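You operate a simulated robot arm through the tools that you are given. There is no shell and no other tool. Be economical: measure what you need, move in short steps, check, and stop when the job is done.

The job below is to be done with a simulated robot arm. You get a single attempt, and the scene is never put back.

Task
Unload the vise into the long tray's empty pocket and brush the chips off the machine table.
Fine: leave the vise open and put the brush back. Set down upright: brush. What is to be rubbed or washed off counts as gone when no trace of it is left.
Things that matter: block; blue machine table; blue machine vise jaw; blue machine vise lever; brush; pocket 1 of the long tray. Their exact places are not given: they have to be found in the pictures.

Only the result counts: the job must be done as asked and must still hold three seconds after the hand-in. Knocking over, shifting, dropping, spilling or breaking anything else fails it.

Robot
A 7-joint arm with a two-finger parallel gripper on a trunk, on a base that drives. Base frame: it is fixed to the floor where the robot stands at the start and does not move with it; the origin is under the middle of the robot, x ahead of it, y to its left, z up. Lengths are in mm, angles in rad, forces in N, time in s.
With the tool pointing down near the work surface it reaches from about 220 to 740 mm from the robot's upright axis, wherever it stands. Its first joint turns from -2.897 to 2.897 rad. Places, roughly: blue machine table [900, -100, 900]; blue machine vise jaw [800, 100, 1000]; blue machine vise lever [600, 0, 900]; pocket 1 of the long tray [-300, 700, 900]. Payload 1.57 kg.
The tool frame sits at the grasp point between the pads (the TCP): z along the fingers, y along the line on which they close. The tips reach 30 mm beyond it. The gripper opens to 110 mm. The fingers are 24 mm wide and 12 mm thick; the gripper's body (48 by 112 mm) begins 78 mm behind the TCP.
Orientation is that of the tool frame in the base frame, as [roll, pitch, yaw] about the fixed x, y, z axes, in that order (R = Rz(yaw) Ry(pitch) Rx(roll)). With the fingers straight down and closing along the base's y, the tool's x points along the base's -x, its y along +y and its z along -z.

Tools
- The arm moves only by the tool send_rows. Its argument "moves" is a list of rows, each a list of 7 numbers: the shift along the tool's x, y, z in mm, then the turn, a rotation vector about the tool's x, y, z in rad, then the gripper command, from -1 (shut) to 1 (fully open), values between in proportion. In form: [[dx, dy, dz, rx, ry, rz, gripper], ...]. A call has 1 to 20 rows; each row shifts and turns the commanded pose from where the row before left it, along the tool's axes as they then stand. A row lasts 0.2 s, in which the tool goes at most 50 mm and 0.15 rad; a call with a longer step from one row to the next is refused whole, and so is a gripper value outside its range. A pose out of reach is approached as far as the arm can. The call stops where the force on the tool passes 90 N (or 10 N more than at its start, if that is more) or the arm is blocked; 0.2 s more then pass. The fingers move at their own pace (about 45 mm/s each) and stop on an object; they squeeze with about 40 N. The grip force told is the motor's: it shows also when the fingers shut on nothing. Time passes only in rows, and 0.2 s behind the last, so rows that do not move let the fingers close. The reply holds the time, the measured pose of the TCP, the force on the tool along the base axes, the opening and the grip force, in the units named above and with some noise, with the torque about the TCP (base axes, N m) and any sound that the robot's microphone picked up.
- Cameras (640 x 400 px; columns grow to the right, rows downward): "scene" is now at [-10.1, 193.8, 1599]; the picture's right is [0.62, -0.79, 0.00], its down [-0.70, -0.54, -0.47] and it looks along [0.37, 0.29, -0.88] (base axes); focal length 222 px, centre (320, 200). "wrist" rides on the gripper at [70, 16, -141] in the tool frame; the picture's right is [-0.23, 0.97, 0.00], its down [-0.85, -0.20, -0.48] and it looks along [-0.47, -0.11, 0.88] (tool axes); focal length 222 px, centre (320, 200).
- camera(camera): a new picture of that camera. It takes no simulated time.
- move_column(by): slides the trunk up (or, below 0, down) by that many mm; the arm and the scene camera ride with it, the base frame stays. It gives what a move gives, with no picture.
- drive_base(legs): drives the robot by 1 to 6 legs, each [ahead, turn to the left] in mm and rad, along the robot's own axes; the way and the turn of a leg run together, so that a leg with both is an arc; at most 1500 mm and 3.142 rad a leg. The arm and the cameras ride along, it lands a little off, and it stops where it bumps. It gives what a move gives.
- aim_head(pan, tilt): turns the head with the scene camera to pan (to the left, within 2.705 rad either way) and tilt (down, from -0.506 to 1.204), counted from straight ahead of the robot. It gives what a move gives.
- pixel_to_xyz(camera, pixels): for up to 12 pixels [column, row] of the newest picture of that camera ("zoom" is the newest enlarged one), the place [x, y, z] in the base frame of the surface seen there, good to about 2 mm. It takes no simulated time.
- enlarge(camera, box): a new picture of the part [left, top, right, bottom] of that camera's present view, enlarged. It takes no simulated time.
- finish_job(): hands the job in; it is judged then, once.

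Work in short steps. Measure before you move; look again where a grasp or a placing could have gone wrong, and mend it. You have 80 turns and 48 pictures in all, those below and enlarged ones among them. Open the gripper and draw the arm clear of the work before you hand the job in, unless the task says otherwise; then end with one line.

The tools are called after ">>>" by a JSON object that holds its "fn" and its "kwargs". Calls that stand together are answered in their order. send_rows: Moves the arm, as the interface text tells. Its arguments: {"type":"object","properties":{"moves":{"type":"array"}},"required":["moves"]} The other tools are called the same way: move_column (by) slides the trunk up or down; drive_base (legs) drives the base; aim_head (pan, tilt) turns the head that bears the scene camera; camera (camera) takes a picture; pixel_to_xyz (camera, pixels) gives the place of the surface under pixels of a picture; enlarge (camera, box) takes an enlarged picture of a part of a camera's view; finish_job () hands the job in.

At the start:

```text
time: 0.0
eef_pos: [339.2, 225.9, 1259.5]
tcp_rot: [3.139, -0.003, 3.141]
ft_force: [0.3, -0.2, 0.3]
torque: [0.01, 0.04, -0.04]
finger_gap: 109.9
gripper_force: 0.0
trunk travel left (down, up): [-558.0, 32.0]
robot x, y, heading: [2.0, 2.1, -0.002]
head pan, tilt: [0.663, 1.082]
```

scene: 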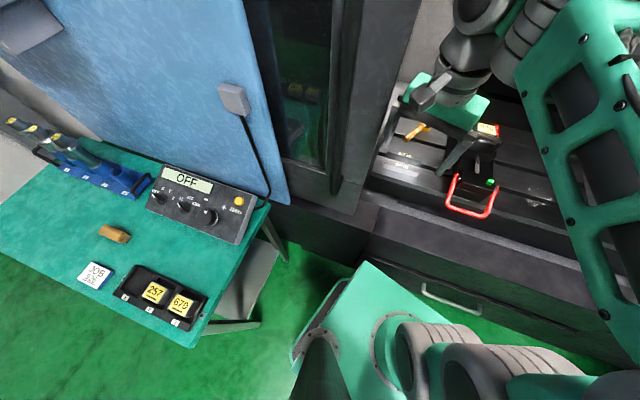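
wrist: 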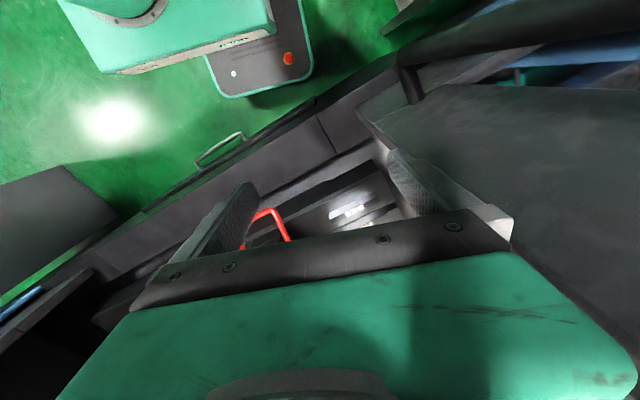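

The pictures show the bench with trays on the left and the machine with a red lever near (475,195). I enlarge both areas for details.

>>> {"fn": "enlarge", "kwargs": {"camera": "scene", "box": [360, 60, 560, 260]}}

>>> {"fn": "enlarge", "kwargs": {"camera": "scene", "box": [0, 100, 290, 350]}}

>>> {"fn": "pixel_to_xyz", "kwargs": {"camera": "scene", "pixels": [[475, 213], [453, 178], [497, 188], [486, 130], [417, 130], [403, 170], [490, 183], [115, 234], [155, 293], [181, 305], [130, 283], [95, 275]]}}

```text
2.00 times, centred on (460, 160) of scene
```

zoom: 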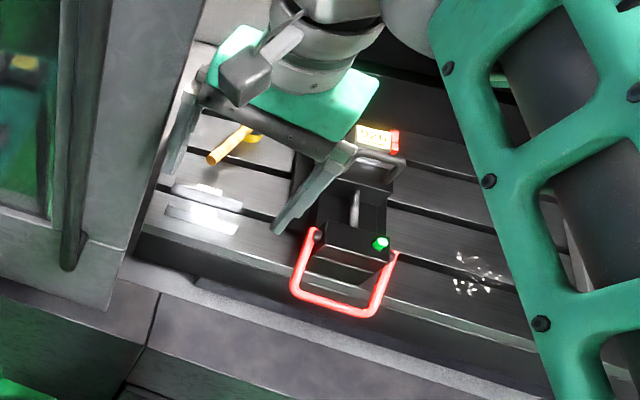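

```text
1.60 times, centred on (145, 225) of scene
```

zoom: 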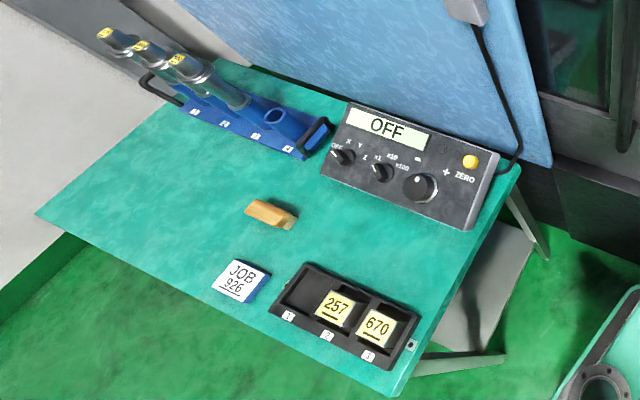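

```text
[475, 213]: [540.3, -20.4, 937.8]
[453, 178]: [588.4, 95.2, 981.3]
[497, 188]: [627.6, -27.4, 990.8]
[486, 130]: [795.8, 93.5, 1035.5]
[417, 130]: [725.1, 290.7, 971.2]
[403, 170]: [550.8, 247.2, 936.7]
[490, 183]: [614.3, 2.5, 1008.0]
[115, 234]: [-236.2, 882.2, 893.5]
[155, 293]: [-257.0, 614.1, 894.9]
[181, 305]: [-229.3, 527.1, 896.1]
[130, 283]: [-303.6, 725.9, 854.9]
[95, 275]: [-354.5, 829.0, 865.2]
```

The vise with a labelled block is at about (796,93,1035), the empty pocket at about (-304,726), chips near zoom (475,275). I aim the head at the machine for a better view.

>>> {"fn": "aim_head", "kwargs": {"pan": 0.1, "tilt": 0.8}}

>>> {"fn": "camera", "kwargs": {"camera": "scene"}}

```text
time: 1.0
eef_pos: [339.2, 225.9, 1259.4]
tcp_rot: [3.139, -0.001, 3.141]
ft_force: [-0.3, -0.2, 0.4]
torque: [0.01, -0.01, -0.02]
finger_gap: 110.0
gripper_force: 0.1
trunk travel left (down, up): [-558.0, 32.0]
robot x, y, heading: [-3.1, 0.7, 0.004]
head pan, tilt: [0.099, 0.799]
```

```text
43 pictures are left
```

scene: 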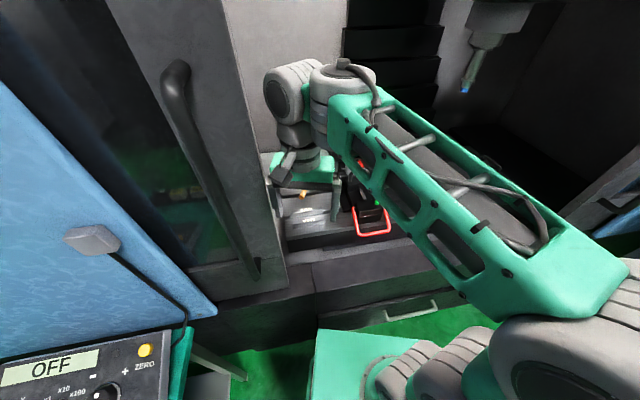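

The arm blocks the view of the vise; I swing the tool to the right (-y) in front of the machine to see.

>>> {"fn": "send_rows", "kwargs": {"moves": [[0, -40, 0, 0, 0, 0, 1], [0, -40, 0, 0, 0, 0, 1], [0, -40, 0, 0, 0, 0, 1], [0, -40, 0, 0, 0, 0, 1], [0, -40, 0, 0, 0, 0, 1], [0, -40, 0, 0, 0, 0, 1], [0, -40, 0, 0, 0, 0, 1], [0, -40, 0, 0, 0, 0, 1], [0, -40, 0, 0, 0, 0, 1], [0, -40, 0, 0, 0, 0, 1], [0, -40, 0, 0, 0, 0, 1], [0, -40, 0, 0, 0, 0, 1], [0, -40, 0, 0, 0, 0, 1], [0, -40, 0, 0, 0, 0, 1]]}}

>>> {"fn": "aim_head", "kwargs": {"pan": 0.0, "tilt": 0.75}}

>>> {"fn": "camera", "kwargs": {"camera": "scene"}}

```text
time: 4.0
eef_pos: [339.1, -335.9, 1259.5]
tcp_rot: [3.137, 0.0, -3.141]
ft_force: [0.5, 0.1, 0.2]
torque: [0.05, -0.02, 0.01]
finger_gap: 109.6
gripper_force: 0.1
trunk travel left (down, up): [-558.0, 32.0]
robot x, y, heading: [1.6, -2.2, 0.0]
head pan, tilt: [0.099, 0.799]
```

```text
time: 4.7
eef_pos: [338.0, -334.6, 1259.7]
tcp_rot: [-3.141, -0.001, 3.14]
ft_force: [-0.1, -0.3, -0.2]
torque: [0.03, 0.03, -0.03]
finger_gap: 110.1
gripper_force: 0.2
trunk travel left (down, up): [-558.0, 32.0]
robot x, y, heading: [-1.0, 2.5, 0.002]
head pan, tilt: [0.0, 0.75]
```

```text
42 pictures are left
```

scene: 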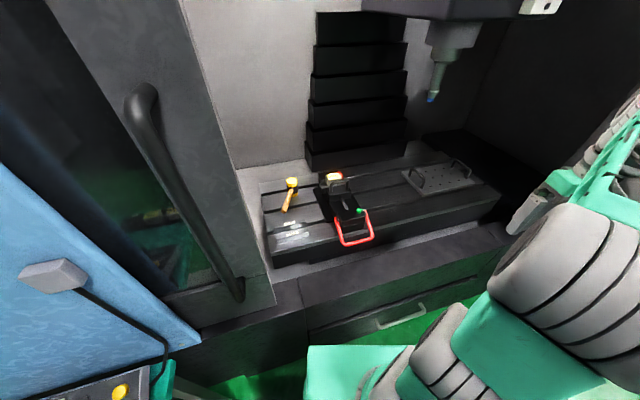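

The view is clear now; I enlarge the vise area.

>>> {"fn": "enlarge", "kwargs": {"camera": "scene", "box": [240, 140, 400, 265]}}

>>> {"fn": "pixel_to_xyz", "kwargs": {"camera": "scene", "pixels": [[290, 183], [290, 203], [335, 178], [355, 240], [361, 211], [290, 235], [300, 215], [430, 92], [240, 290], [300, 165], [385, 210], [480, 195]]}}

```text
3.20 times, centred on (320, 202) of scene
```

zoom: 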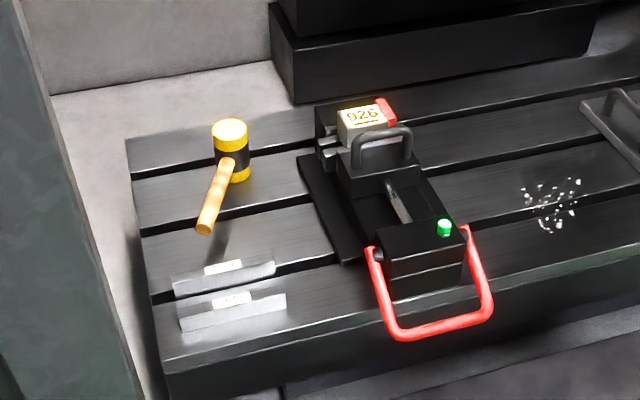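

```text
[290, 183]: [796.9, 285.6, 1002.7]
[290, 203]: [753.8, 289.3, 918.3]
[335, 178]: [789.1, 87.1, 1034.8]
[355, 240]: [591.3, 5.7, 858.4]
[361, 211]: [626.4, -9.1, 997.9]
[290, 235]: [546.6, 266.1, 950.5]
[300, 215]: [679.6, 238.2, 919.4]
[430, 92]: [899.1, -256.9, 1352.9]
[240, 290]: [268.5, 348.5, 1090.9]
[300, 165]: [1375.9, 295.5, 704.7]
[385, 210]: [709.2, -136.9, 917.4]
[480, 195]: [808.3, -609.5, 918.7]
```

I measure the lever, block, jaw, and chips from this zoom.

>>> {"fn": "pixel_to_xyz", "kwargs": {"camera": "zoom", "pixels": [[370, 250], [467, 230], [393, 330], [489, 305], [442, 327], [444, 228], [340, 118], [376, 107], [362, 132], [388, 112], [382, 134], [352, 165]]}}

>>> {"fn": "pixel_to_xyz", "kwargs": {"camera": "zoom", "pixels": [[524, 182], [578, 180], [545, 232], [575, 213], [540, 200], [380, 240], [450, 240], [320, 115], [410, 150], [330, 150], [340, 140], [400, 190]]}}

```text
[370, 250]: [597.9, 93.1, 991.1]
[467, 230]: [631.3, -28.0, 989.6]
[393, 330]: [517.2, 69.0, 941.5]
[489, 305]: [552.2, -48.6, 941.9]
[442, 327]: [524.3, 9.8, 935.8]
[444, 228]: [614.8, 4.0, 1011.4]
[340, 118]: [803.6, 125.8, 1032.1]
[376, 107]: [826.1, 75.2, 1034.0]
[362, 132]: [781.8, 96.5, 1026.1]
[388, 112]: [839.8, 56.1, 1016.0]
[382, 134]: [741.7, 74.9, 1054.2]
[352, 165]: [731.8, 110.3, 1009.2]
```

```text
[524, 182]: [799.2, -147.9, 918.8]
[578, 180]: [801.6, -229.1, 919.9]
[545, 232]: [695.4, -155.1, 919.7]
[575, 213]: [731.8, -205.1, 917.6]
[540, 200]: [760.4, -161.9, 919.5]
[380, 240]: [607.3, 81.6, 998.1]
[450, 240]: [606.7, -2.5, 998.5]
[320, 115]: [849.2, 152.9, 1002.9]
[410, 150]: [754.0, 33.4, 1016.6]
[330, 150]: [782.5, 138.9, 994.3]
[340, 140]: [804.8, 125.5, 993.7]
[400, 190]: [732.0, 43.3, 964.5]
```

Vise yaw is about 0.27 rad; lever bar lies low at about (522,9,938), pivot at about (614,33,990). I check the machine front and look at the bench for the brush.

>>> {"fn": "pixel_to_xyz", "kwargs": {"camera": "scene", "pixels": [[400, 318], [310, 300], [350, 290], [330, 355], [450, 230], [380, 345], [290, 262], [430, 240], [400, 290], [250, 330]]}}

>>> {"fn": "aim_head", "kwargs": {"pan": 1.9, "tilt": 0.9}}

>>> {"fn": "camera", "kwargs": {"camera": "scene"}}

```text
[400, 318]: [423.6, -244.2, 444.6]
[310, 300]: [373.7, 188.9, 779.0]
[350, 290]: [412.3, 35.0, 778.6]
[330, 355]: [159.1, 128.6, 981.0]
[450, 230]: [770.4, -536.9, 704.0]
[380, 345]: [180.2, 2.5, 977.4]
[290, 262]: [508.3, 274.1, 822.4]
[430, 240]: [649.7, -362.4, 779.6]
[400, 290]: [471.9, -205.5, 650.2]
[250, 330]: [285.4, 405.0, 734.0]
```

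```text
time: 6.5
eef_pos: [338.7, -333.6, 1261.2]
tcp_rot: [-3.14, 0.0, -3.14]
ft_force: [-0.2, 0.7, -0.1]
torque: [-0.02, 0.0, 0.0]
finger_gap: 110.1
gripper_force: 0.2
trunk travel left (down, up): [-558.0, 32.0]
robot x, y, heading: [-1.2, 4.7, 0.002]
head pan, tilt: [1.901, 0.901]
```

```text
40 pictures are left
```

scene: 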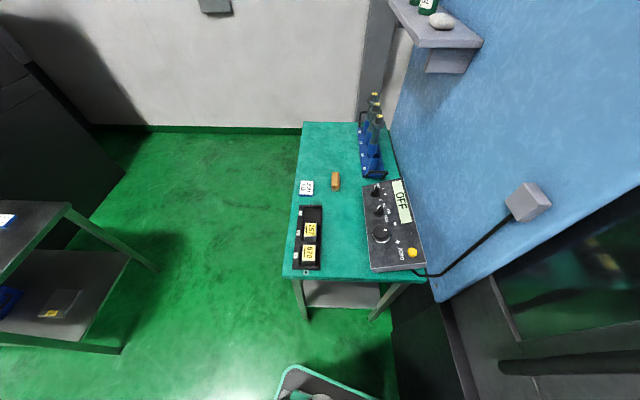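

I enlarge the bench and also the shelf to identify the brush.

>>> {"fn": "enlarge", "kwargs": {"camera": "scene", "box": [280, 160, 360, 280]}}

>>> {"fn": "aim_head", "kwargs": {"pan": 2.6, "tilt": 0.7}}

>>> {"fn": "camera", "kwargs": {"camera": "scene"}}

```text
3.33 times, centred on (320, 220) of scene
```

zoom: 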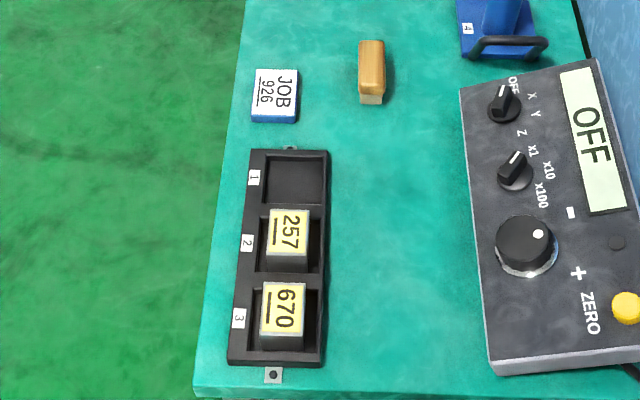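

```text
time: 7.6
eef_pos: [340.2, -332.4, 1260.7]
tcp_rot: [3.141, -0.001, -3.139]
ft_force: [0.3, 0.1, -1.2]
torque: [0.02, 0.02, 0.02]
finger_gap: 109.9
gripper_force: 0.1
trunk travel left (down, up): [-558.0, 32.0]
robot x, y, heading: [0.8, -4.0, -0.001]
head pan, tilt: [2.601, 0.7]
```

```text
38 pictures are left
```

scene: 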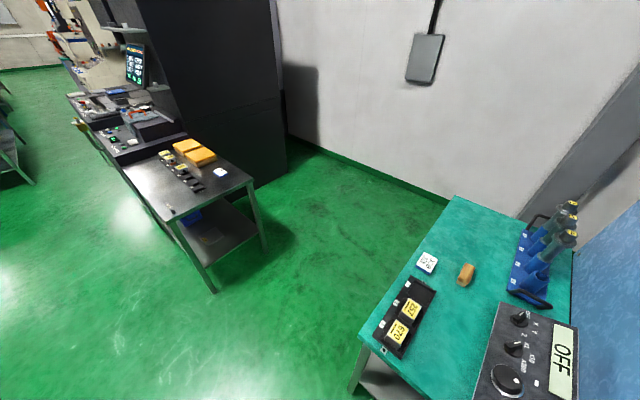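

The brown object with light bristles at (-236,882) on the bench is the brush, standing bristles down. I look down at the base in front to judge driving room.

>>> {"fn": "aim_head", "kwargs": {"pan": 0.3, "tilt": 1.2}}

>>> {"fn": "camera", "kwargs": {"camera": "scene"}}

>>> {"fn": "camera", "kwargs": {"camera": "wrist"}}

```text
time: 9.7
eef_pos: [339.0, -333.4, 1260.7]
tcp_rot: [-3.141, -0.002, 3.141]
ft_force: [0.3, -0.4, 0.1]
torque: [-0.05, -0.01, 0.03]
finger_gap: 110.1
gripper_force: 0.1
trunk travel left (down, up): [-558.0, 32.0]
robot x, y, heading: [-1.2, 0.1, -0.001]
head pan, tilt: [0.3, 1.201]
```

```text
37 pictures are left
```

scene: 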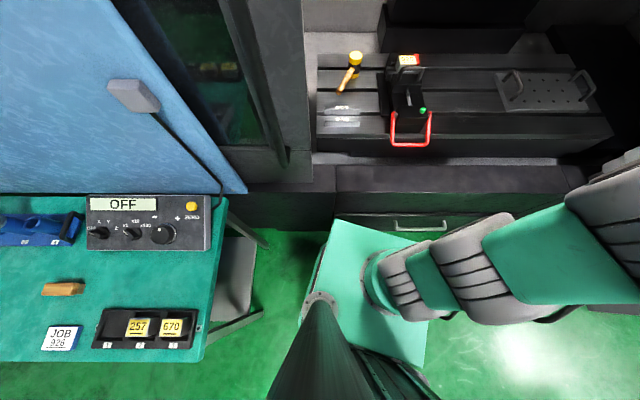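

```text
36 pictures are left
```

wrist: 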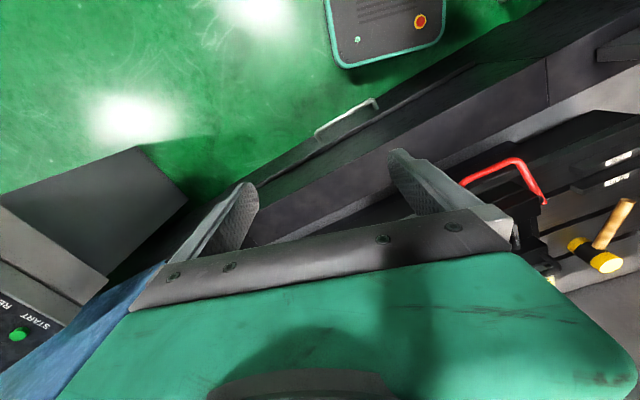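

I measure the base's front edge and the machine's face from these pictures.

>>> {"fn": "pixel_to_xyz", "kwargs": {"camera": "wrist", "pixels": [[345, 67], [440, 38], [420, 22], [330, 5], [376, 102], [350, 150], [470, 68], [600, 30], [500, 120]]}}

>>> {"fn": "pixel_to_xyz", "kwargs": {"camera": "scene", "pixels": [[340, 222], [430, 245], [310, 300], [420, 228], [350, 195], [540, 190], [600, 100], [330, 60]]}}

```text
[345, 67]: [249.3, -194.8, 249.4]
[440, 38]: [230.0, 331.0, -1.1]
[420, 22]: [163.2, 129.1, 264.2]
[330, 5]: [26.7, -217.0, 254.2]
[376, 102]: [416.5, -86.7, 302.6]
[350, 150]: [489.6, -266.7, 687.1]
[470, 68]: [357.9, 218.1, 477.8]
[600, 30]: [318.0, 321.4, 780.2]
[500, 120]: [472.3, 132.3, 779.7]
```

```text
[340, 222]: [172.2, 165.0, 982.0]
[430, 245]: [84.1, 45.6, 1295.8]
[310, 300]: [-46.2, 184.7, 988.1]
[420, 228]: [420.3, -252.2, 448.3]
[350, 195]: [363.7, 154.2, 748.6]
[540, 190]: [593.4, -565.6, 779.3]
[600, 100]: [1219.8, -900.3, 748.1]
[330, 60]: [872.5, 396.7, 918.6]
```

Base front is ~252 mm ahead, half width ~220; machine front is a plane with yaw 0.30 at ~399 mm. I fold the arm inward, then drive: turn right, sidestep, turn back square to the machine, and advance ~105 mm.

>>> {"fn": "send_rows", "kwargs": {"moves": [[5, 40, 0, 0, 0, 0, 1], [5, 40, 0, 0, 0, 0, 1], [5, 40, 0, 0, 0, 0, 1], [5, 40, 0, 0, 0, 0, 1], [5, 40, 0, 0, 0, 0, 1], [5, 30, 0, 0, 0, 0, 1]]}}

>>> {"fn": "drive_base", "kwargs": {"legs": [[0, -1.27], [150, 0], [0, 1.57], [105, 0]]}}

>>> {"fn": "aim_head", "kwargs": {"pan": 0.0, "tilt": 0.95}}

>>> {"fn": "camera", "kwargs": {"camera": "scene"}}

>>> {"fn": "camera", "kwargs": {"camera": "wrist"}}

```text
time: 11.1
eef_pos: [308.4, -103.8, 1261.8]
tcp_rot: [3.142, 0.001, 3.141]
ft_force: [-0.8, 0.4, -0.2]
torque: [-0.02, -0.01, -0.04]
finger_gap: 109.8
gripper_force: 0.0
trunk travel left (down, up): [-558.0, 32.0]
robot x, y, heading: [0.4, 1.1, 0.001]
head pan, tilt: [0.3, 1.201]
```

```text
time: 20.2
eef_pos: [472.4, -122.3, 1261.6]
tcp_rot: [3.139, -0.003, -2.852]
ft_force: [-0.4, -0.3, 0.5]
torque: [0.0, 0.02, -0.01]
finger_gap: 109.8
gripper_force: 0.0
trunk travel left (down, up): [-558.0, 32.0]
robot x, y, heading: [143.5, -109.2, 0.292]
head pan, tilt: [0.3, 1.201]
```

```text
time: 21.0
eef_pos: [471.4, -122.2, 1260.4]
tcp_rot: [3.138, -0.002, -2.853]
ft_force: [0.3, -0.7, 0.2]
torque: [0.01, 0.0, -0.02]
finger_gap: 110.0
gripper_force: 0.2
trunk travel left (down, up): [-558.0, 32.0]
robot x, y, heading: [140.9, -112.3, 0.292]
head pan, tilt: [0.0, 0.949]
```

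```text
35 pictures are left
```

scene: 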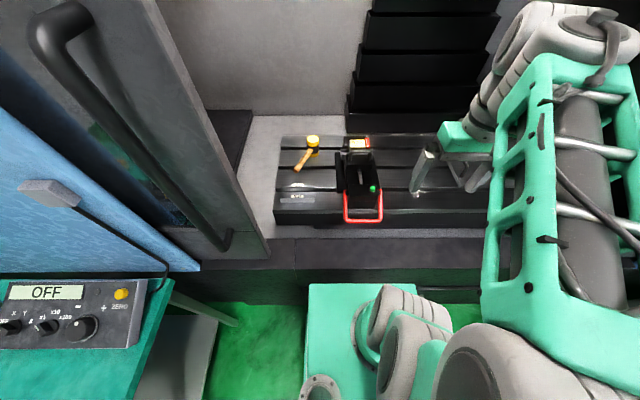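

```text
34 pictures are left
```

wrist: 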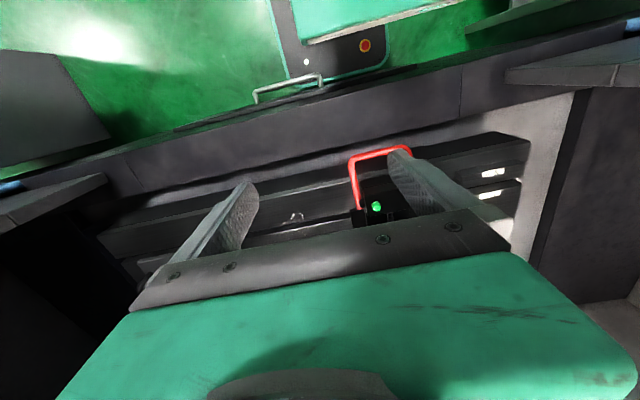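

Driving went well (robot at (142,-110), heading 0.292), tool now square to the vise. I enlarge the scene view of the vise to measure the lever arms precisely.

>>> {"fn": "enlarge", "kwargs": {"camera": "scene", "box": [310, 120, 410, 235]}}

```text
3.48 times, centred on (360, 178) of scene
```

zoom: 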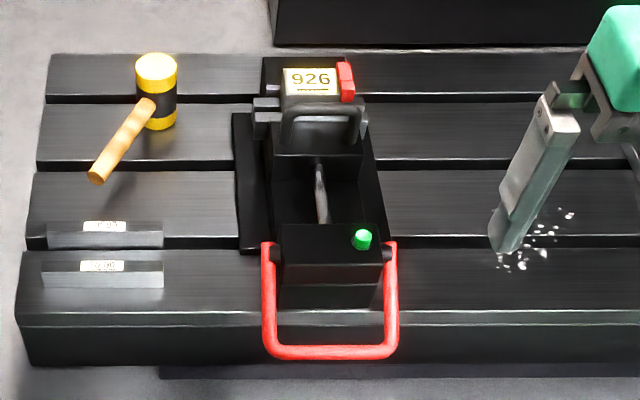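

>>> {"fn": "pixel_to_xyz", "kwargs": {"camera": "zoom", "pixels": [[391, 250], [392, 290], [392, 330], [267, 250], [270, 300], [335, 351], [300, 350], [362, 238], [285, 115], [340, 140], [323, 106], [300, 280]]}}

>>> {"fn": "pixel_to_xyz", "kwargs": {"camera": "zoom", "pixels": [[288, 72], [335, 70], [290, 92], [334, 92], [345, 66], [349, 90], [347, 100], [320, 82], [300, 65], [265, 105], [275, 130], [350, 125]]}}

```text
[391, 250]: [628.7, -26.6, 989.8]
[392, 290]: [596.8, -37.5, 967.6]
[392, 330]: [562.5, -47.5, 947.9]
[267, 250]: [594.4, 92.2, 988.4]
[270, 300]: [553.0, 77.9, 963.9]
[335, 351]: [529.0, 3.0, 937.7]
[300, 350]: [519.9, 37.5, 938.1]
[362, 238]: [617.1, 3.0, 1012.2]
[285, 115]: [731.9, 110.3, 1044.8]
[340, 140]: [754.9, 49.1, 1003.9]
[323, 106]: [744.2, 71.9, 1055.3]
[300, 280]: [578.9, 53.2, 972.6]
```

```text
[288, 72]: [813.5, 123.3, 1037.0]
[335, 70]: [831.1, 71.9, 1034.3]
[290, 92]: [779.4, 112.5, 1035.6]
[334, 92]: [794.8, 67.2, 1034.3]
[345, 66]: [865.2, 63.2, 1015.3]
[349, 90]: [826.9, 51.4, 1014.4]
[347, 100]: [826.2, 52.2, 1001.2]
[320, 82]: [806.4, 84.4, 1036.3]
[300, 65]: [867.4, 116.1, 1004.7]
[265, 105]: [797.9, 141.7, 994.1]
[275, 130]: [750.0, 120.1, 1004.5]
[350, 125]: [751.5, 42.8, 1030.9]
```

Right lever arm runs (629,-27,990)→(562,-48,948). I'll grip it near (570,-45), fingers closing laterally: move over it then down to z≈967 with a half-open gripper.

>>> {"fn": "send_rows", "kwargs": {"moves": [[-39, 15.3, 0, 0, 0, 0, 0], [-39, 15.3, 0, 0, 0, 0, 0], [-38, 15.2, 0, 0, 0, 0, 0], [0, 0, 45, 0, 0, 0, 0], [0, 0, 45, 0, 0, 0, 0], [0, 0, 45, 0, 0, 0, 0], [0, 0, 45, 0, 0, 0, 0], [0, 0, 30, 0, 0, 0, 0], [0, 0, 0, 0, 0, 0, 0]]}}

>>> {"fn": "camera", "kwargs": {"camera": "wrist"}}

```text
time: 23.0
eef_pos: [569.3, -43.5, 1048.9]
tcp_rot: [3.138, -0.002, -2.851]
ft_force: [0.2, 1.0, 0.3]
torque: [0.02, -0.01, -0.02]
finger_gap: 55.0
gripper_force: 0.1
trunk travel left (down, up): [-558.0, 32.0]
robot x, y, heading: [144.8, -112.1, 0.286]
head pan, tilt: [0.0, 0.949]
```

```text
32 pictures are left
```

wrist: 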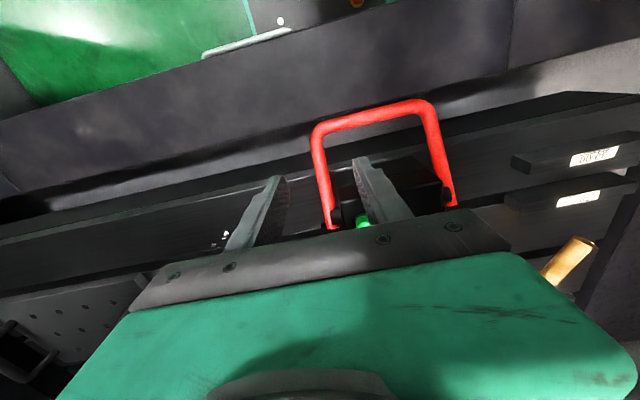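

The arm lies between the fingers (320,150). I lower 82 mm and close.

>>> {"fn": "send_rows", "kwargs": {"moves": [[0, 0, 30, 0, 0, 0, 0], [0, 0, 30, 0, 0, 0, 0], [0, 0, 22, 0, 0, 0, 0], [0, 0, 0, 0, 0, 0, 0], [0, 0, 0, 0, 0, 0, -1], [0, 0, 0, 0, 0, 0, -1], [0, 0, 0, 0, 0, 0, -1], [0, 0, 0, 0, 0, 0, -1]]}}

>>> {"fn": "camera", "kwargs": {"camera": "wrist"}}

```text
time: 24.8
eef_pos: [569.2, -44.3, 968.0]
tcp_rot: [3.141, -0.002, -2.854]
ft_force: [0.9, -1.8, -1.1]
torque: [0.16, 0.02, -0.36]
finger_gap: 17.8
gripper_force: 29.8
trunk travel left (down, up): [-558.0, 32.0]
robot x, y, heading: [146.3, -111.1, 0.288]
head pan, tilt: [0.0, 0.949]
```

```text
31 pictures are left
```

wrist: 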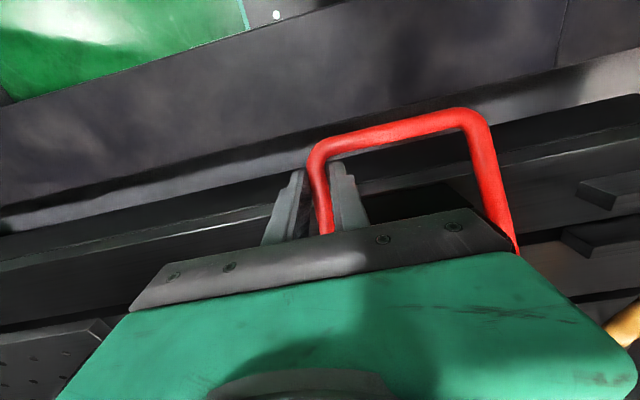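

Gripped (gap 17.8). I swing the lever up along its circle (r≈72 mm) about the pivot, first 60° in 10° steps.

>>> {"fn": "send_rows", "kwargs": {"moves": [[5.3, 0, -11.4, 0, 0, 0, -1], [3.2, 0, -12.1, 0, 0, 0, -1], [1.1, 0, -12.5, 0, 0, 0, -1], [-1.1, 0, -12.5, 0, 0, 0, -1], [-3.2, 0, -12.1, 0, 0, 0, -1], [-5.3, 0, -11.4, 0, 0, 0, -1]]}}

```text
time: 26.2
eef_pos: [567.5, -46.6, 1041.7]
tcp_rot: [3.139, 0.0, -2.853]
ft_force: [0.1, -0.2, 0.9]
torque: [0.0, 0.0, -0.02]
finger_gap: 0.2
gripper_force: 21.2
trunk travel left (down, up): [-558.0, 32.0]
robot x, y, heading: [144.2, -111.1, 0.288]
head pan, tilt: [0.0, 0.949]
```

The grip slipped (gap 0.2). I look at where the lever is now.

>>> {"fn": "camera", "kwargs": {"camera": "wrist"}}

>>> {"fn": "enlarge", "kwargs": {"camera": "scene", "box": [310, 120, 410, 235]}}

```text
30 pictures are left
```

wrist: 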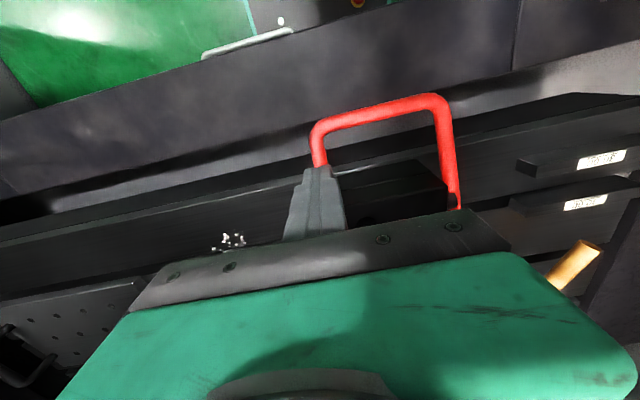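

```text
3.48 times, centred on (360, 178) of scene
```

zoom: 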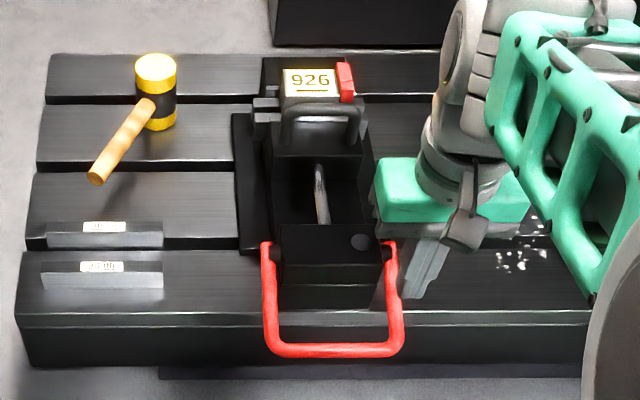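

The green light went off, so the lever moved somewhat. I measure its present position.

>>> {"fn": "pixel_to_xyz", "kwargs": {"camera": "zoom", "pixels": [[391, 255], [396, 300], [397, 330], [267, 250], [269, 300], [272, 335], [335, 350], [300, 350], [362, 240]]}}

```text
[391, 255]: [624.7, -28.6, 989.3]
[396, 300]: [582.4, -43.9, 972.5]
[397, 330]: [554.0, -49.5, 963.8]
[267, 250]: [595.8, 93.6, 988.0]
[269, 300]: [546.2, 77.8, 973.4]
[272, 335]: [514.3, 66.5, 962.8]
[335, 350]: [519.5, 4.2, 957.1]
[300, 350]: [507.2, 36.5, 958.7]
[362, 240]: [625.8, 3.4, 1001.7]
```

The lever moved only ~12° (bar now z≈957). I'll push it positively instead: closed fingers tilted ~43° inward, hooked under the bar's middle. First move out and above, then tilt.

>>> {"fn": "send_rows", "kwargs": {"moves": [[0, 0, -20, 0, 0, 0, -1], [30, 27, 0, 0, 0, 0, -1], [30, 27, 0, 0, 0, 0, -1], [30, 26, 0, 0, 0, 0, -1], [0, 0, 0, 0, -0.15, 0, -1], [0, 0, 0, 0, -0.15, 0, -1], [0, 0, 0, 0, -0.15, 0, -1], [0, 0, 0, 0, -0.15, 0, -1], [0, 0, 0, 0, -0.15, 0, -1], [0, 0, 0, 0, 0, 0, -1]]}}

```text
time: 28.0
eef_pos: [429.1, -27.7, 978.0]
tcp_rot: [-3.065, 0.243, -2.884]
ft_force: [0.8, 0.6, -1.1]
torque: [0.01, 0.02, -0.01]
finger_gap: 0.0
gripper_force: 21.0
trunk travel left (down, up): [-558.0, 32.0]
robot x, y, heading: [143.1, -113.7, 0.289]
head pan, tilt: [0.0, 0.949]
stopped in row 8: the arm was blocked; the commanded pose is now the measured one
```

The arm is folded too tightly there; I back the base by 170 mm to get room for the tilted pose.

>>> {"fn": "drive_base", "kwargs": {"legs": [[-170, 0]]}}

>>> {"fn": "send_rows", "kwargs": {"moves": [[-40, 0, -20, 0, 0, 0, -1], [-40, 0, -20, 0, 0, 0, -1], [-40, 0, -20, 0, 0, 0, -1], [-40, 0, 0, 0, 0, 0, -1]]}}

```text
time: 29.4
eef_pos: [267.3, -77.2, 980.6]
tcp_rot: [-3.066, 0.24, -2.886]
ft_force: [-0.4, -0.4, -0.3]
torque: [-0.03, -0.03, 0.01]
finger_gap: 0.0
gripper_force: 21.7
trunk travel left (down, up): [-558.0, 32.0]
robot x, y, heading: [-17.5, -157.3, 0.286]
head pan, tilt: [0.0, 0.949]
```

```text
time: 30.4
eef_pos: [407.6, -34.8, 1076.2]
tcp_rot: [-3.068, 0.238, -2.888]
ft_force: [-0.1, 0.1, -1.1]
torque: [-0.03, 0.03, 0.0]
finger_gap: 0.0
gripper_force: 20.9
trunk travel left (down, up): [-558.0, 32.0]
robot x, y, heading: [-18.5, -155.6, 0.291]
head pan, tilt: [0.0, 0.949]
```

There is room now. I straighten the small roll/yaw error and tilt to ~0.75 rad.

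>>> {"fn": "send_rows", "kwargs": {"moves": [[0, 0, 0, -0.081, 0, -0.034, -1], [0, 0, 0, 0, -0.128, 0, -1], [0, 0, 0, 0, -0.128, 0, -1], [0, 0, 0, 0, -0.128, 0, -1], [0, 0, 0, 0, -0.128, 0, -1], [0, 0, 0, 0, 0, 0, -1]]}}

```text
time: 31.8
eef_pos: [404.8, -35.6, 1076.6]
tcp_rot: [-3.139, 0.753, -2.85]
ft_force: [0.0, -0.8, -0.1]
torque: [-0.01, 0.03, 0.03]
finger_gap: 0.0
gripper_force: 21.1
trunk travel left (down, up): [-558.0, 32.0]
robot x, y, heading: [-14.1, -156.2, 0.288]
head pan, tilt: [0.0, 0.949]
```

Pose good. I descend to below bar height in front of it and then move in beneath the bar.

>>> {"fn": "send_rows", "kwargs": {"moves": [[17.5, 4.4, 25.2, 0, 0, 0, -1], [17.5, 4.4, 25.2, 0, 0, 0, -1], [17.5, 4.4, 25.2, 0, 0, 0, -1], [17.5, 4.4, 25.2, 0, 0, 0, -1], [17.5, 4.4, 25.2, 0, 0, 0, -1], [-18.8, 0, 13.9, 0, 0, 0, -1], [-18.8, 0, 13.9, 0, 0, 0, -1], [-18.8, 0, 13.9, 0, 0, 0, -1], [0, 0, 0, 0, 0, 0, -1]]}}

>>> {"fn": "camera", "kwargs": {"camera": "wrist"}}

```text
time: 33.8
eef_pos: [486.8, 11.9, 931.5]
tcp_rot: [-3.137, 0.749, -2.851]
ft_force: [-0.3, -0.1, -0.2]
torque: [0.0, 0.0, 0.01]
finger_gap: 0.1
gripper_force: 21.7
trunk travel left (down, up): [-558.0, 32.0]
robot x, y, heading: [-15.3, -154.7, 0.29]
head pan, tilt: [0.0, 0.949]
```

```text
28 pictures are left
```

wrist: 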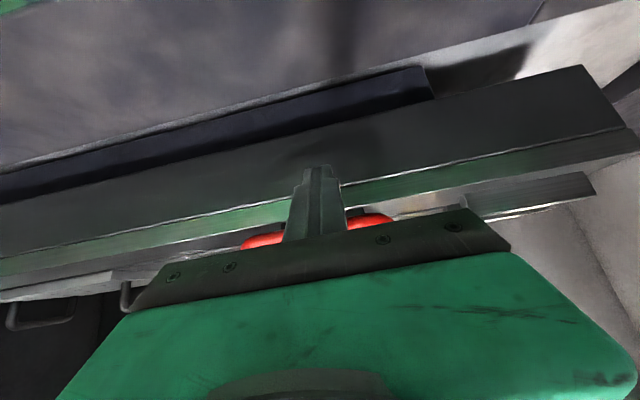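

The fingers sit under the bar (red seen either side at (262,240),(370,222)). I lift along the bar's arc.

>>> {"fn": "send_rows", "kwargs": {"moves": [[-13.4, 0, 0.2, 0, 0, 0, -1], [-9.9, 0, -15, 0, 0, 0, -1], [-9.9, 0, -15, 0, 0, 0, -1], [-14.1, 0, -10.8, 0, 0, 0, -1], [-14.1, 0, -10.8, 0, 0, 0, -1], [-17.2, 0, -5.2, 0, 0, 0, -1], [-17.2, 0, -5.2, 0, 0, 0, -1]]}}

>>> {"fn": "enlarge", "kwargs": {"camera": "scene", "box": [290, 70, 450, 200]}}

```text
time: 35.4
eef_pos: [503.5, 17.4, 1030.0]
tcp_rot: [-3.134, 0.717, -2.849]
ft_force: [-31.9, -8.6, -41.3]
torque: [-0.03, 0.84, 0.18]
finger_gap: 0.0
gripper_force: 21.3
trunk travel left (down, up): [-558.0, 32.0]
robot x, y, heading: [-14.5, -158.5, 0.289]
head pan, tilt: [0.0, 0.949]
```

```text
3.08 times, centred on (370, 135) of scene
```

zoom: 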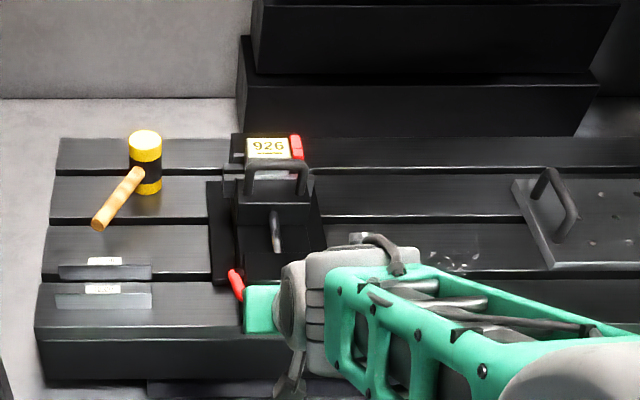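

The lever is moving with ~50 N. I continue to about vertical.

>>> {"fn": "send_rows", "kwargs": {"moves": [[-18.3, 0, 0.9, 0, 0, 0, -1], [-18.3, 0, 0.9, 0, 0, 0, -1], [-16.7, 0, 7.1, 0, 0, 0, -1], [-16.7, 0, 7.1, 0, 0, 0, -1], [-14.3, 0, 11.1, 0, 0, 0, -1]]}}

>>> {"fn": "camera", "kwargs": {"camera": "wrist"}}

```text
time: 35.9
eef_pos: [505.2, 17.2, 1027.3]
tcp_rot: [-3.133, 0.673, -2.845]
ft_force: [-3.4, -0.2, -7.2]
torque: [0.01, 0.09, 0.0]
finger_gap: 0.2
gripper_force: 21.7
trunk travel left (down, up): [-558.0, 32.0]
robot x, y, heading: [-16.5, -161.8, 0.287]
head pan, tilt: [0.0, 0.949]
stopped in row 2: the force on the tool passed its limit (the readings are from after the stop); the commanded pose is now the measured one
```

```text
26 pictures are left
```

wrist: 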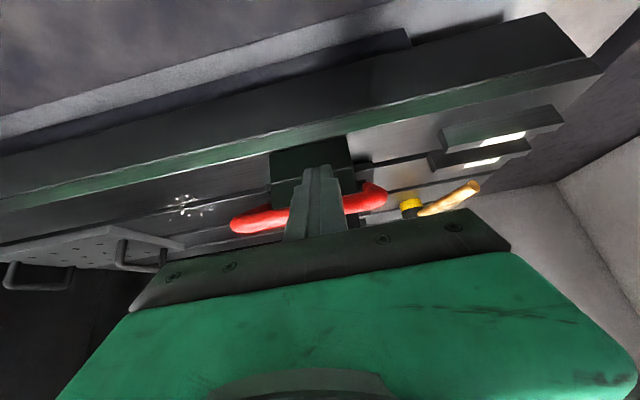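

Force limit hit at lever angle ~30–40°, perhaps its end stop. I measure the bar.

>>> {"fn": "pixel_to_xyz", "kwargs": {"camera": "wrist", "pixels": [[240, 225], [265, 218], [365, 198], [380, 190]]}}

```text
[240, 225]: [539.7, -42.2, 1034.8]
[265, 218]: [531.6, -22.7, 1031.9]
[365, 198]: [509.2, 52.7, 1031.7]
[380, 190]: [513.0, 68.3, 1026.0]
```

The bar is at about +28°, i.e. 60° of swing — likely the stop. I withdraw outward and look.

>>> {"fn": "send_rows", "kwargs": {"moves": [[20, 0, -3, 0, 0, 0, -1], [30, 0, -15, 0, 0, 0, -1], [30, 0, -30, 0, 0, 0, -1], [25, 0, -35, 0, 0, 0, -1], [0, 0, -40, 0, 0, 0, -1], [0, -40, -10, 0, 0, 0, -1], [0, -40, -10, 0, 0, 0, -1], [0, -40, -10, 0, 0, 0, -1], [0, -40, 0, 0, 0, 0, -1]]}}

>>> {"fn": "enlarge", "kwargs": {"camera": "scene", "box": [290, 70, 450, 200]}}

```text
time: 37.4
eef_pos: [308.3, 23.5, 1034.1]
tcp_rot: [3.124, 0.581, -2.517]
ft_force: [0.1, 0.0, 0.1]
torque: [0.01, 0.01, 0.03]
finger_gap: 0.0
gripper_force: 21.1
trunk travel left (down, up): [-558.0, 32.0]
robot x, y, heading: [-14.9, -156.9, 0.283]
head pan, tilt: [0.0, 0.949]
stopped in row 7: the arm was blocked; the commanded pose is now the measured one
```

```text
3.08 times, centred on (370, 135) of scene
```

zoom: 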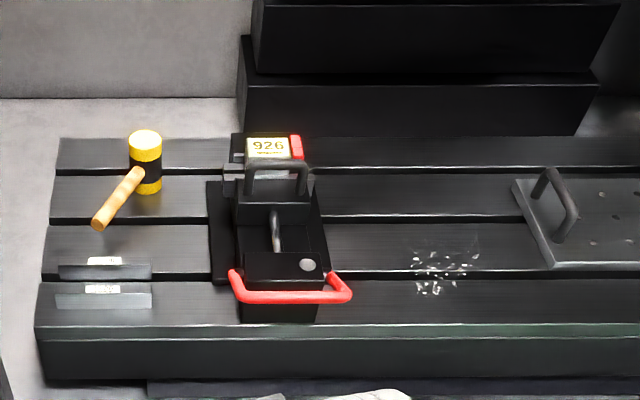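

Lever stays up; the lamp turned pale. I measure lever, jaw handle, and block.

>>> {"fn": "pixel_to_xyz", "kwargs": {"camera": "zoom", "pixels": [[290, 298], [235, 280], [345, 295], [308, 265], [277, 165], [250, 185], [305, 185], [250, 143], [287, 142], [250, 155], [288, 155], [297, 140]]}}

>>> {"fn": "enlarge", "kwargs": {"camera": "scene", "box": [335, 100, 385, 150]}}

```text
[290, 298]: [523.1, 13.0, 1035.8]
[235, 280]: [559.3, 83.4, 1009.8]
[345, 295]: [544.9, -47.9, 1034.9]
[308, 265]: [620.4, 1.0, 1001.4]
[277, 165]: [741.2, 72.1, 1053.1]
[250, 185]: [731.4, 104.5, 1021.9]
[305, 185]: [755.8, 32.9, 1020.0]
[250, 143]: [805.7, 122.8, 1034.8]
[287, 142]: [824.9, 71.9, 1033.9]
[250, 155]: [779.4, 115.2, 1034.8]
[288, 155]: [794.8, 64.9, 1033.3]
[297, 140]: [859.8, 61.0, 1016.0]
```

```text
8.00 times, centred on (360, 125) of scene
```

zoom: 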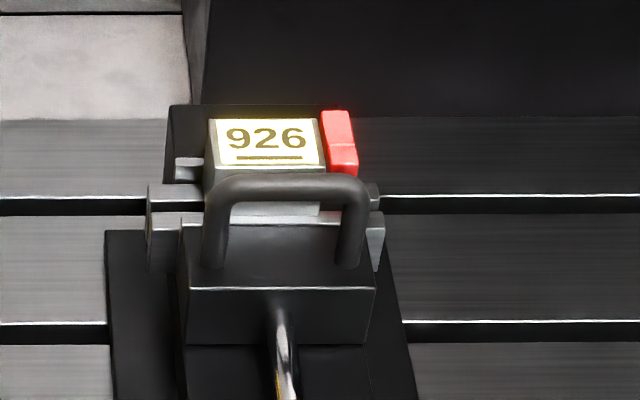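

The jaw has not moved: its handle (bar at n-depth ≈731, z≈1053) must be pulled. First I raise and straighten the tool to vertical, square with the vise.

>>> {"fn": "send_rows", "kwargs": {"moves": [[-30, 0, -33, 0, 0, 0, -1], [-30, 0, -33, 0, 0, 0, -1], [-30, 0, -33, 0, 0, 0, -1], [-30, 0, -33, 0.067, 0, 0.093, -1], [-20, 0, -10, 0.067, 0, 0.093, -1], [-20, 0, -10, 0.067, 0, 0.093, -1], [0, 0, 0, 0, 0.145, 0, -1], [0, 0, 0, 0, 0.145, 0, -1], [0, 0, 0, 0, 0.145, 0, -1], [0, 0, 0, 0, 0.145, 0, -1], [0, 0, 0, 0, 0, 0, -1]]}}

```text
time: 39.8
eef_pos: [351.9, 49.5, 1253.2]
tcp_rot: [3.141, 0.008, -2.852]
ft_force: [0.2, -1.2, 0.0]
torque: [-0.03, 0.02, 0.0]
finger_gap: 0.0
gripper_force: 21.5
trunk travel left (down, up): [-558.0, 32.0]
robot x, y, heading: [-14.5, -161.0, 0.291]
head pan, tilt: [0.0, 0.949]
```

Drive forward again; then I'll place the closed fingers between handle bar and block at (767,79).

>>> {"fn": "drive_base", "kwargs": {"legs": [[166, 0]]}}

```text
time: 41.2
eef_pos: [511.8, 93.5, 1252.4]
tcp_rot: [3.14, 0.007, -2.858]
ft_force: [-1.3, 0.4, 0.0]
torque: [0.02, 0.03, 0.02]
finger_gap: 0.3
gripper_force: 21.2
trunk travel left (down, up): [-558.0, 32.0]
robot x, y, heading: [136.6, -110.0, 0.285]
head pan, tilt: [0.0, 0.949]
```

I move above the gap and down to z≈1105, then look.

>>> {"fn": "send_rows", "kwargs": {"moves": [[-40.1, -14.3, 0, 0, 0, 0, -1], [-40.1, -14.3, 0, 0, 0, 0, -1], [-40.1, -14.3, 0, 0, 0, 0, -1], [-40.1, -14.3, 0, 0, 0, 0, -1], [-40.1, -14.3, 0, 0, 0, 0, -1], [-40.1, -14.3, 0, 0, 0, 0, -1], [0, 0, 40, 0, 0, 0, -1], [0, 0, 40, 0, 0, 0, -1], [0, 0, 40, 0, 0, 0, -1], [0, 0, 30, 0, 0, 0, -1], [0, 0, 0, 0, 0, 0, -1]]}}

>>> {"fn": "camera", "kwargs": {"camera": "wrist"}}

>>> {"fn": "enlarge", "kwargs": {"camera": "scene", "box": [310, 80, 430, 180]}}

```text
time: 43.6
eef_pos: [766.6, 77.3, 1107.8]
tcp_rot: [3.14, 0.006, -2.856]
ft_force: [0.8, 0.4, 0.0]
torque: [-0.01, 0.05, 0.04]
finger_gap: 0.0
gripper_force: 21.4
trunk travel left (down, up): [-558.0, 32.0]
robot x, y, heading: [142.2, -112.3, 0.282]
head pan, tilt: [0.0, 0.949]
```

```text
23 pictures are left
```

wrist: 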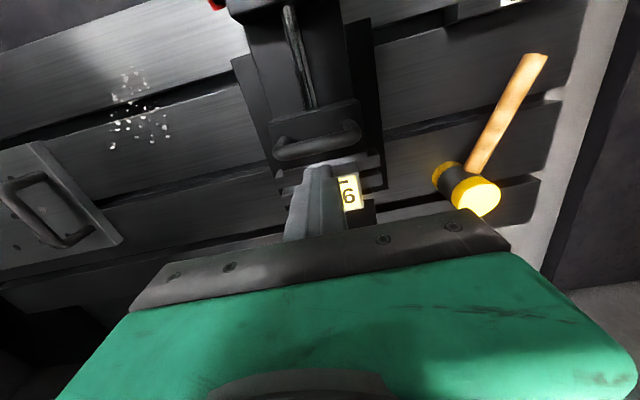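

```text
4.00 times, centred on (370, 130) of scene
```

zoom: 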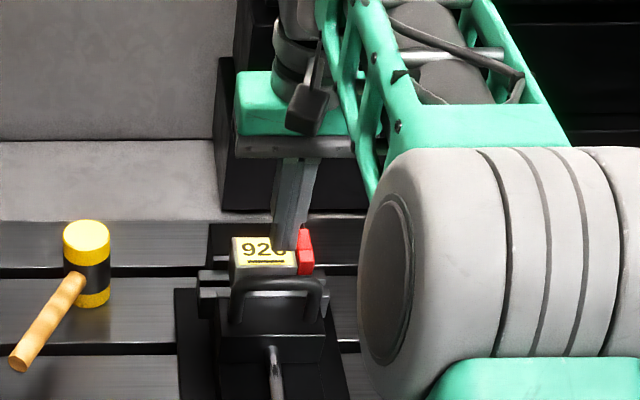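

I check the handle bar and block edge heights/places from the wrist view.

>>> {"fn": "pixel_to_xyz", "kwargs": {"camera": "wrist", "pixels": [[318, 148], [310, 158], [335, 152], [285, 155], [355, 140], [342, 182], [352, 176], [347, 195], [362, 206]]}}

```text
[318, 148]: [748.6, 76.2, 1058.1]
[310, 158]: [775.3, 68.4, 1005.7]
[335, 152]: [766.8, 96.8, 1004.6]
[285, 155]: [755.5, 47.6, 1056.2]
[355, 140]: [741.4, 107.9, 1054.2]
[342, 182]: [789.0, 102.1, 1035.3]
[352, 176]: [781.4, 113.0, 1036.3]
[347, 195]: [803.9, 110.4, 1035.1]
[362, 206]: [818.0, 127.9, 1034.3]
```

Gap spans n≈745–781; I shift 6 mm deeper and descend between handle and block to z≈1048.

>>> {"fn": "send_rows", "kwargs": {"moves": [[-6, 2, 0, 0, 0, 0, -1], [0, 0, 15, 0, 0, 0, -1], [0, 0, 15, 0, 0, 0, -1], [0, 0, 15, 0, 0, 0, -1], [0, 0, 14, 0, 0, 0, -1], [0, 0, 0, 0, 0, 0, -1]]}}

>>> {"fn": "send_rows", "kwargs": {"moves": [[8, 0, 0, 0, 0, 0, -1], [8, 0, 0, 0, 0, 0, -1], [8, 0, 0, 0, 0, 0, -1], [8, 0, 0, 0, 0, 0, -1]]}}

```text
time: 45.0
eef_pos: [772.7, 82.2, 1044.6]
tcp_rot: [3.141, 0.007, -2.858]
ft_force: [-0.6, -0.2, -0.7]
torque: [0.02, 0.01, 0.03]
finger_gap: 0.1
gripper_force: 21.9
trunk travel left (down, up): [-558.0, 32.0]
robot x, y, heading: [140.2, -115.3, 0.283]
head pan, tilt: [0.0, 0.949]
```

```text
time: 46.0
eef_pos: [741.4, 72.0, 1044.9]
tcp_rot: [3.141, 0.009, -2.857]
ft_force: [1.5, 0.3, 2.4]
torque: [-0.06, 0.0, 0.02]
finger_gap: 0.0
gripper_force: 21.6
trunk travel left (down, up): [-558.0, 32.0]
robot x, y, heading: [141.8, -111.7, 0.287]
head pan, tilt: [0.0, 0.949]
```

It moved 32 mm without resistance; I look whether the jaw came along.

>>> {"fn": "enlarge", "kwargs": {"camera": "wrist", "box": [220, 40, 460, 240]}}

>>> {"fn": "pixel_to_xyz", "kwargs": {"camera": "wrist", "pixels": [[318, 120], [318, 148], [345, 182], [352, 176]]}}

```text
2.00 times, centred on (340, 140) of wrist
```

zoom: 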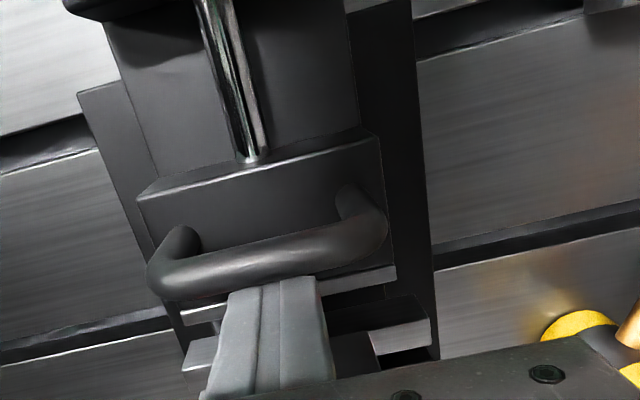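

```text
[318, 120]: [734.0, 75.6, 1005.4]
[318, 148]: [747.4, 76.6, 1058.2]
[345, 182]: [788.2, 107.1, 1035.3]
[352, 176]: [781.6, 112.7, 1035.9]
```

The jaw has clearly opened. I measure the gap and handle via the zoom.

>>> {"fn": "pixel_to_xyz", "kwargs": {"camera": "zoom", "pixels": [[270, 255], [360, 278], [400, 338], [350, 320], [200, 350], [340, 350], [395, 275]]}}

```text
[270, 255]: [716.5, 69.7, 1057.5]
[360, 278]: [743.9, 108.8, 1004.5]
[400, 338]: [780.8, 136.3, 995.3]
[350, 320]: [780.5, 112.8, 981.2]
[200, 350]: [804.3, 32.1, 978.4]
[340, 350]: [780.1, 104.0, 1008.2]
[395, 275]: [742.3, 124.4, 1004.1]
```

The jaw is open by ~33 mm. I pull it ~16 mm further, back off the bar, and rise to view the block and red stop from above.

>>> {"fn": "send_rows", "kwargs": {"moves": [[8, 0, 0, 0, 0, 0, -1], [8, 0, 0, 0, 0, 0, -1], [-10, 0, 0, 0, 0, 0, -1], [0, 0, -30, 0, 0, 0, -1], [0, 0, -40, 0, 0, 0, -1], [0, 0, -40, 0, 0, 0, 0.4], [20, 0, -20, 0, 0, 0, 0.4], [20, 0, 0, 0, 0, 0, 0.4], [0, 0, 0, 0, 0, 0, 0.4]]}}

>>> {"fn": "enlarge", "kwargs": {"camera": "wrist", "box": [220, 60, 460, 240]}}

```text
time: 48.0
eef_pos: [694.3, 59.5, 1177.8]
tcp_rot: [-3.141, 0.007, -2.859]
ft_force: [-0.3, -0.5, 0.7]
torque: [0.03, 0.0, 0.0]
finger_gap: 76.7
gripper_force: 0.0
trunk travel left (down, up): [-558.0, 32.0]
robot x, y, heading: [143.6, -111.6, 0.289]
head pan, tilt: [0.0, 0.949]
```

```text
2.22 times, centred on (340, 150) of wrist
```

zoom: 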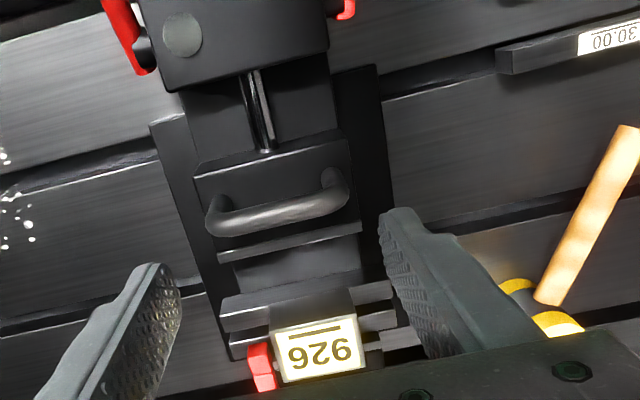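

Clear view: jaw open, block on parallels, red stop at its right rear. I measure all of these.

>>> {"fn": "pixel_to_xyz", "kwargs": {"camera": "zoom", "pixels": [[274, 334], [355, 318], [365, 362], [288, 380], [250, 350], [272, 345], [262, 388], [240, 310], [240, 325], [375, 320], [375, 292], [290, 243]]}}

```text
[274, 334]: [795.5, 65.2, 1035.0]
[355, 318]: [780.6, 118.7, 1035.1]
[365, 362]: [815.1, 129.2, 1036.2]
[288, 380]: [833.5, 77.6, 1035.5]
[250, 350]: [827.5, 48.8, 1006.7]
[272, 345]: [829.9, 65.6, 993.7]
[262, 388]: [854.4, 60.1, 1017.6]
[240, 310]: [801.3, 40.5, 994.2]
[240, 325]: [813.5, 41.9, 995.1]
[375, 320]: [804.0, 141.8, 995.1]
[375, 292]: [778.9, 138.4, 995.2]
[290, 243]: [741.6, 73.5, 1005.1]
```

Block centre ≈(806,98), red stop starts at n≈807, so I grip slightly to the near side (n=789), tips staying above the parallels (z 995).

>>> {"fn": "send_rows", "kwargs": {"moves": [[-36, 1.5, 0, 0, 0, 0, 0.4], [-36, 1.5, 0, 0, 0, 0, 0.4], [-34.5, 1.5, 0, 0, 0, 0, 0.4], [0, 0, 40, 0, 0, 0, 0.4], [0, 0, 40, 0, 0, 0, 0.4], [0, 0, 0, 0, 0, 0, 0.4]]}}

>>> {"fn": "enlarge", "kwargs": {"camera": "wrist", "box": [220, 100, 460, 250]}}

```text
time: 49.4
eef_pos: [796.7, 93.5, 1097.0]
tcp_rot: [-3.141, 0.006, -2.858]
ft_force: [0.1, 0.2, 0.2]
torque: [0.01, 0.02, 0.02]
finger_gap: 77.3
gripper_force: 0.0
trunk travel left (down, up): [-558.0, 32.0]
robot x, y, heading: [143.0, -112.0, 0.279]
head pan, tilt: [0.0, 0.949]
```

```text
2.67 times, centred on (340, 175) of wrist
```

zoom: 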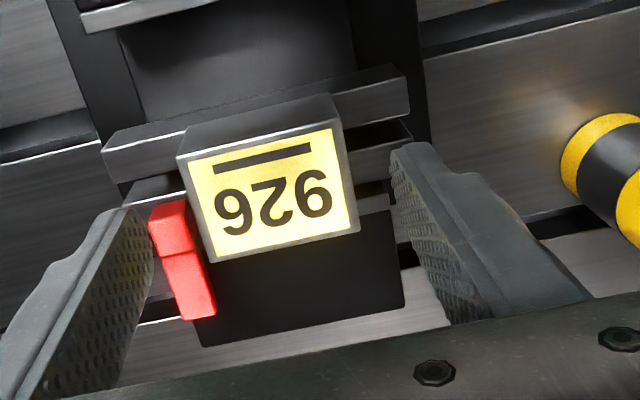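

The red stop is close to the finger's path; I measure its front/outer corners.

>>> {"fn": "pixel_to_xyz", "kwargs": {"camera": "zoom", "pixels": [[152, 212], [180, 203], [157, 250], [190, 245], [184, 315], [210, 300], [170, 225], [160, 235], [190, 165], [350, 225], [110, 150]]}}

```text
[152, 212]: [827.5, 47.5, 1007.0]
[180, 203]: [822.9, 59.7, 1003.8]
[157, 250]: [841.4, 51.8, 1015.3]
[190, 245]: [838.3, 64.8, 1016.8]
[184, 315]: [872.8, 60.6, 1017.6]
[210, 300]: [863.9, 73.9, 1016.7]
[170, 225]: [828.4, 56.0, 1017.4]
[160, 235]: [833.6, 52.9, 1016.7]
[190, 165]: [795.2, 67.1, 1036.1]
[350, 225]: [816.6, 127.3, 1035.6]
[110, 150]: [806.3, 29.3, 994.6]
```

Red front face is at n≈806; I shift 3 mm nearer (finger edge at n≈799), descend to z≈1031 and close.

>>> {"fn": "send_rows", "kwargs": {"moves": [[3, 1, 0, 0, 0, 0, 0.4], [0, 0, 22, 0, 0, 0, 0.4], [0, 0, 22, 0, 0, 0, 0.4], [0, 0, 22, 0, 0, 0, 0.4], [0, 0, 0, 0, 0, 0, 0.4], [0, 0, 0, 0, 0, 0, -1], [0, 0, 0, 0, 0, 0, -1], [0, 0, 0, 0, 0, 0, -1], [0, 0, 0, 0, 0, 0, -1]]}}

```text
time: 51.4
eef_pos: [796.4, 95.4, 1030.0]
tcp_rot: [-3.141, 0.005, -2.856]
ft_force: [0.4, -2.0, -0.5]
torque: [0.01, 0.0, 0.04]
finger_gap: 59.8
gripper_force: 40.0
trunk travel left (down, up): [-558.0, 32.0]
robot x, y, heading: [144.6, -109.4, 0.284]
head pan, tilt: [0.0, 0.949]
```

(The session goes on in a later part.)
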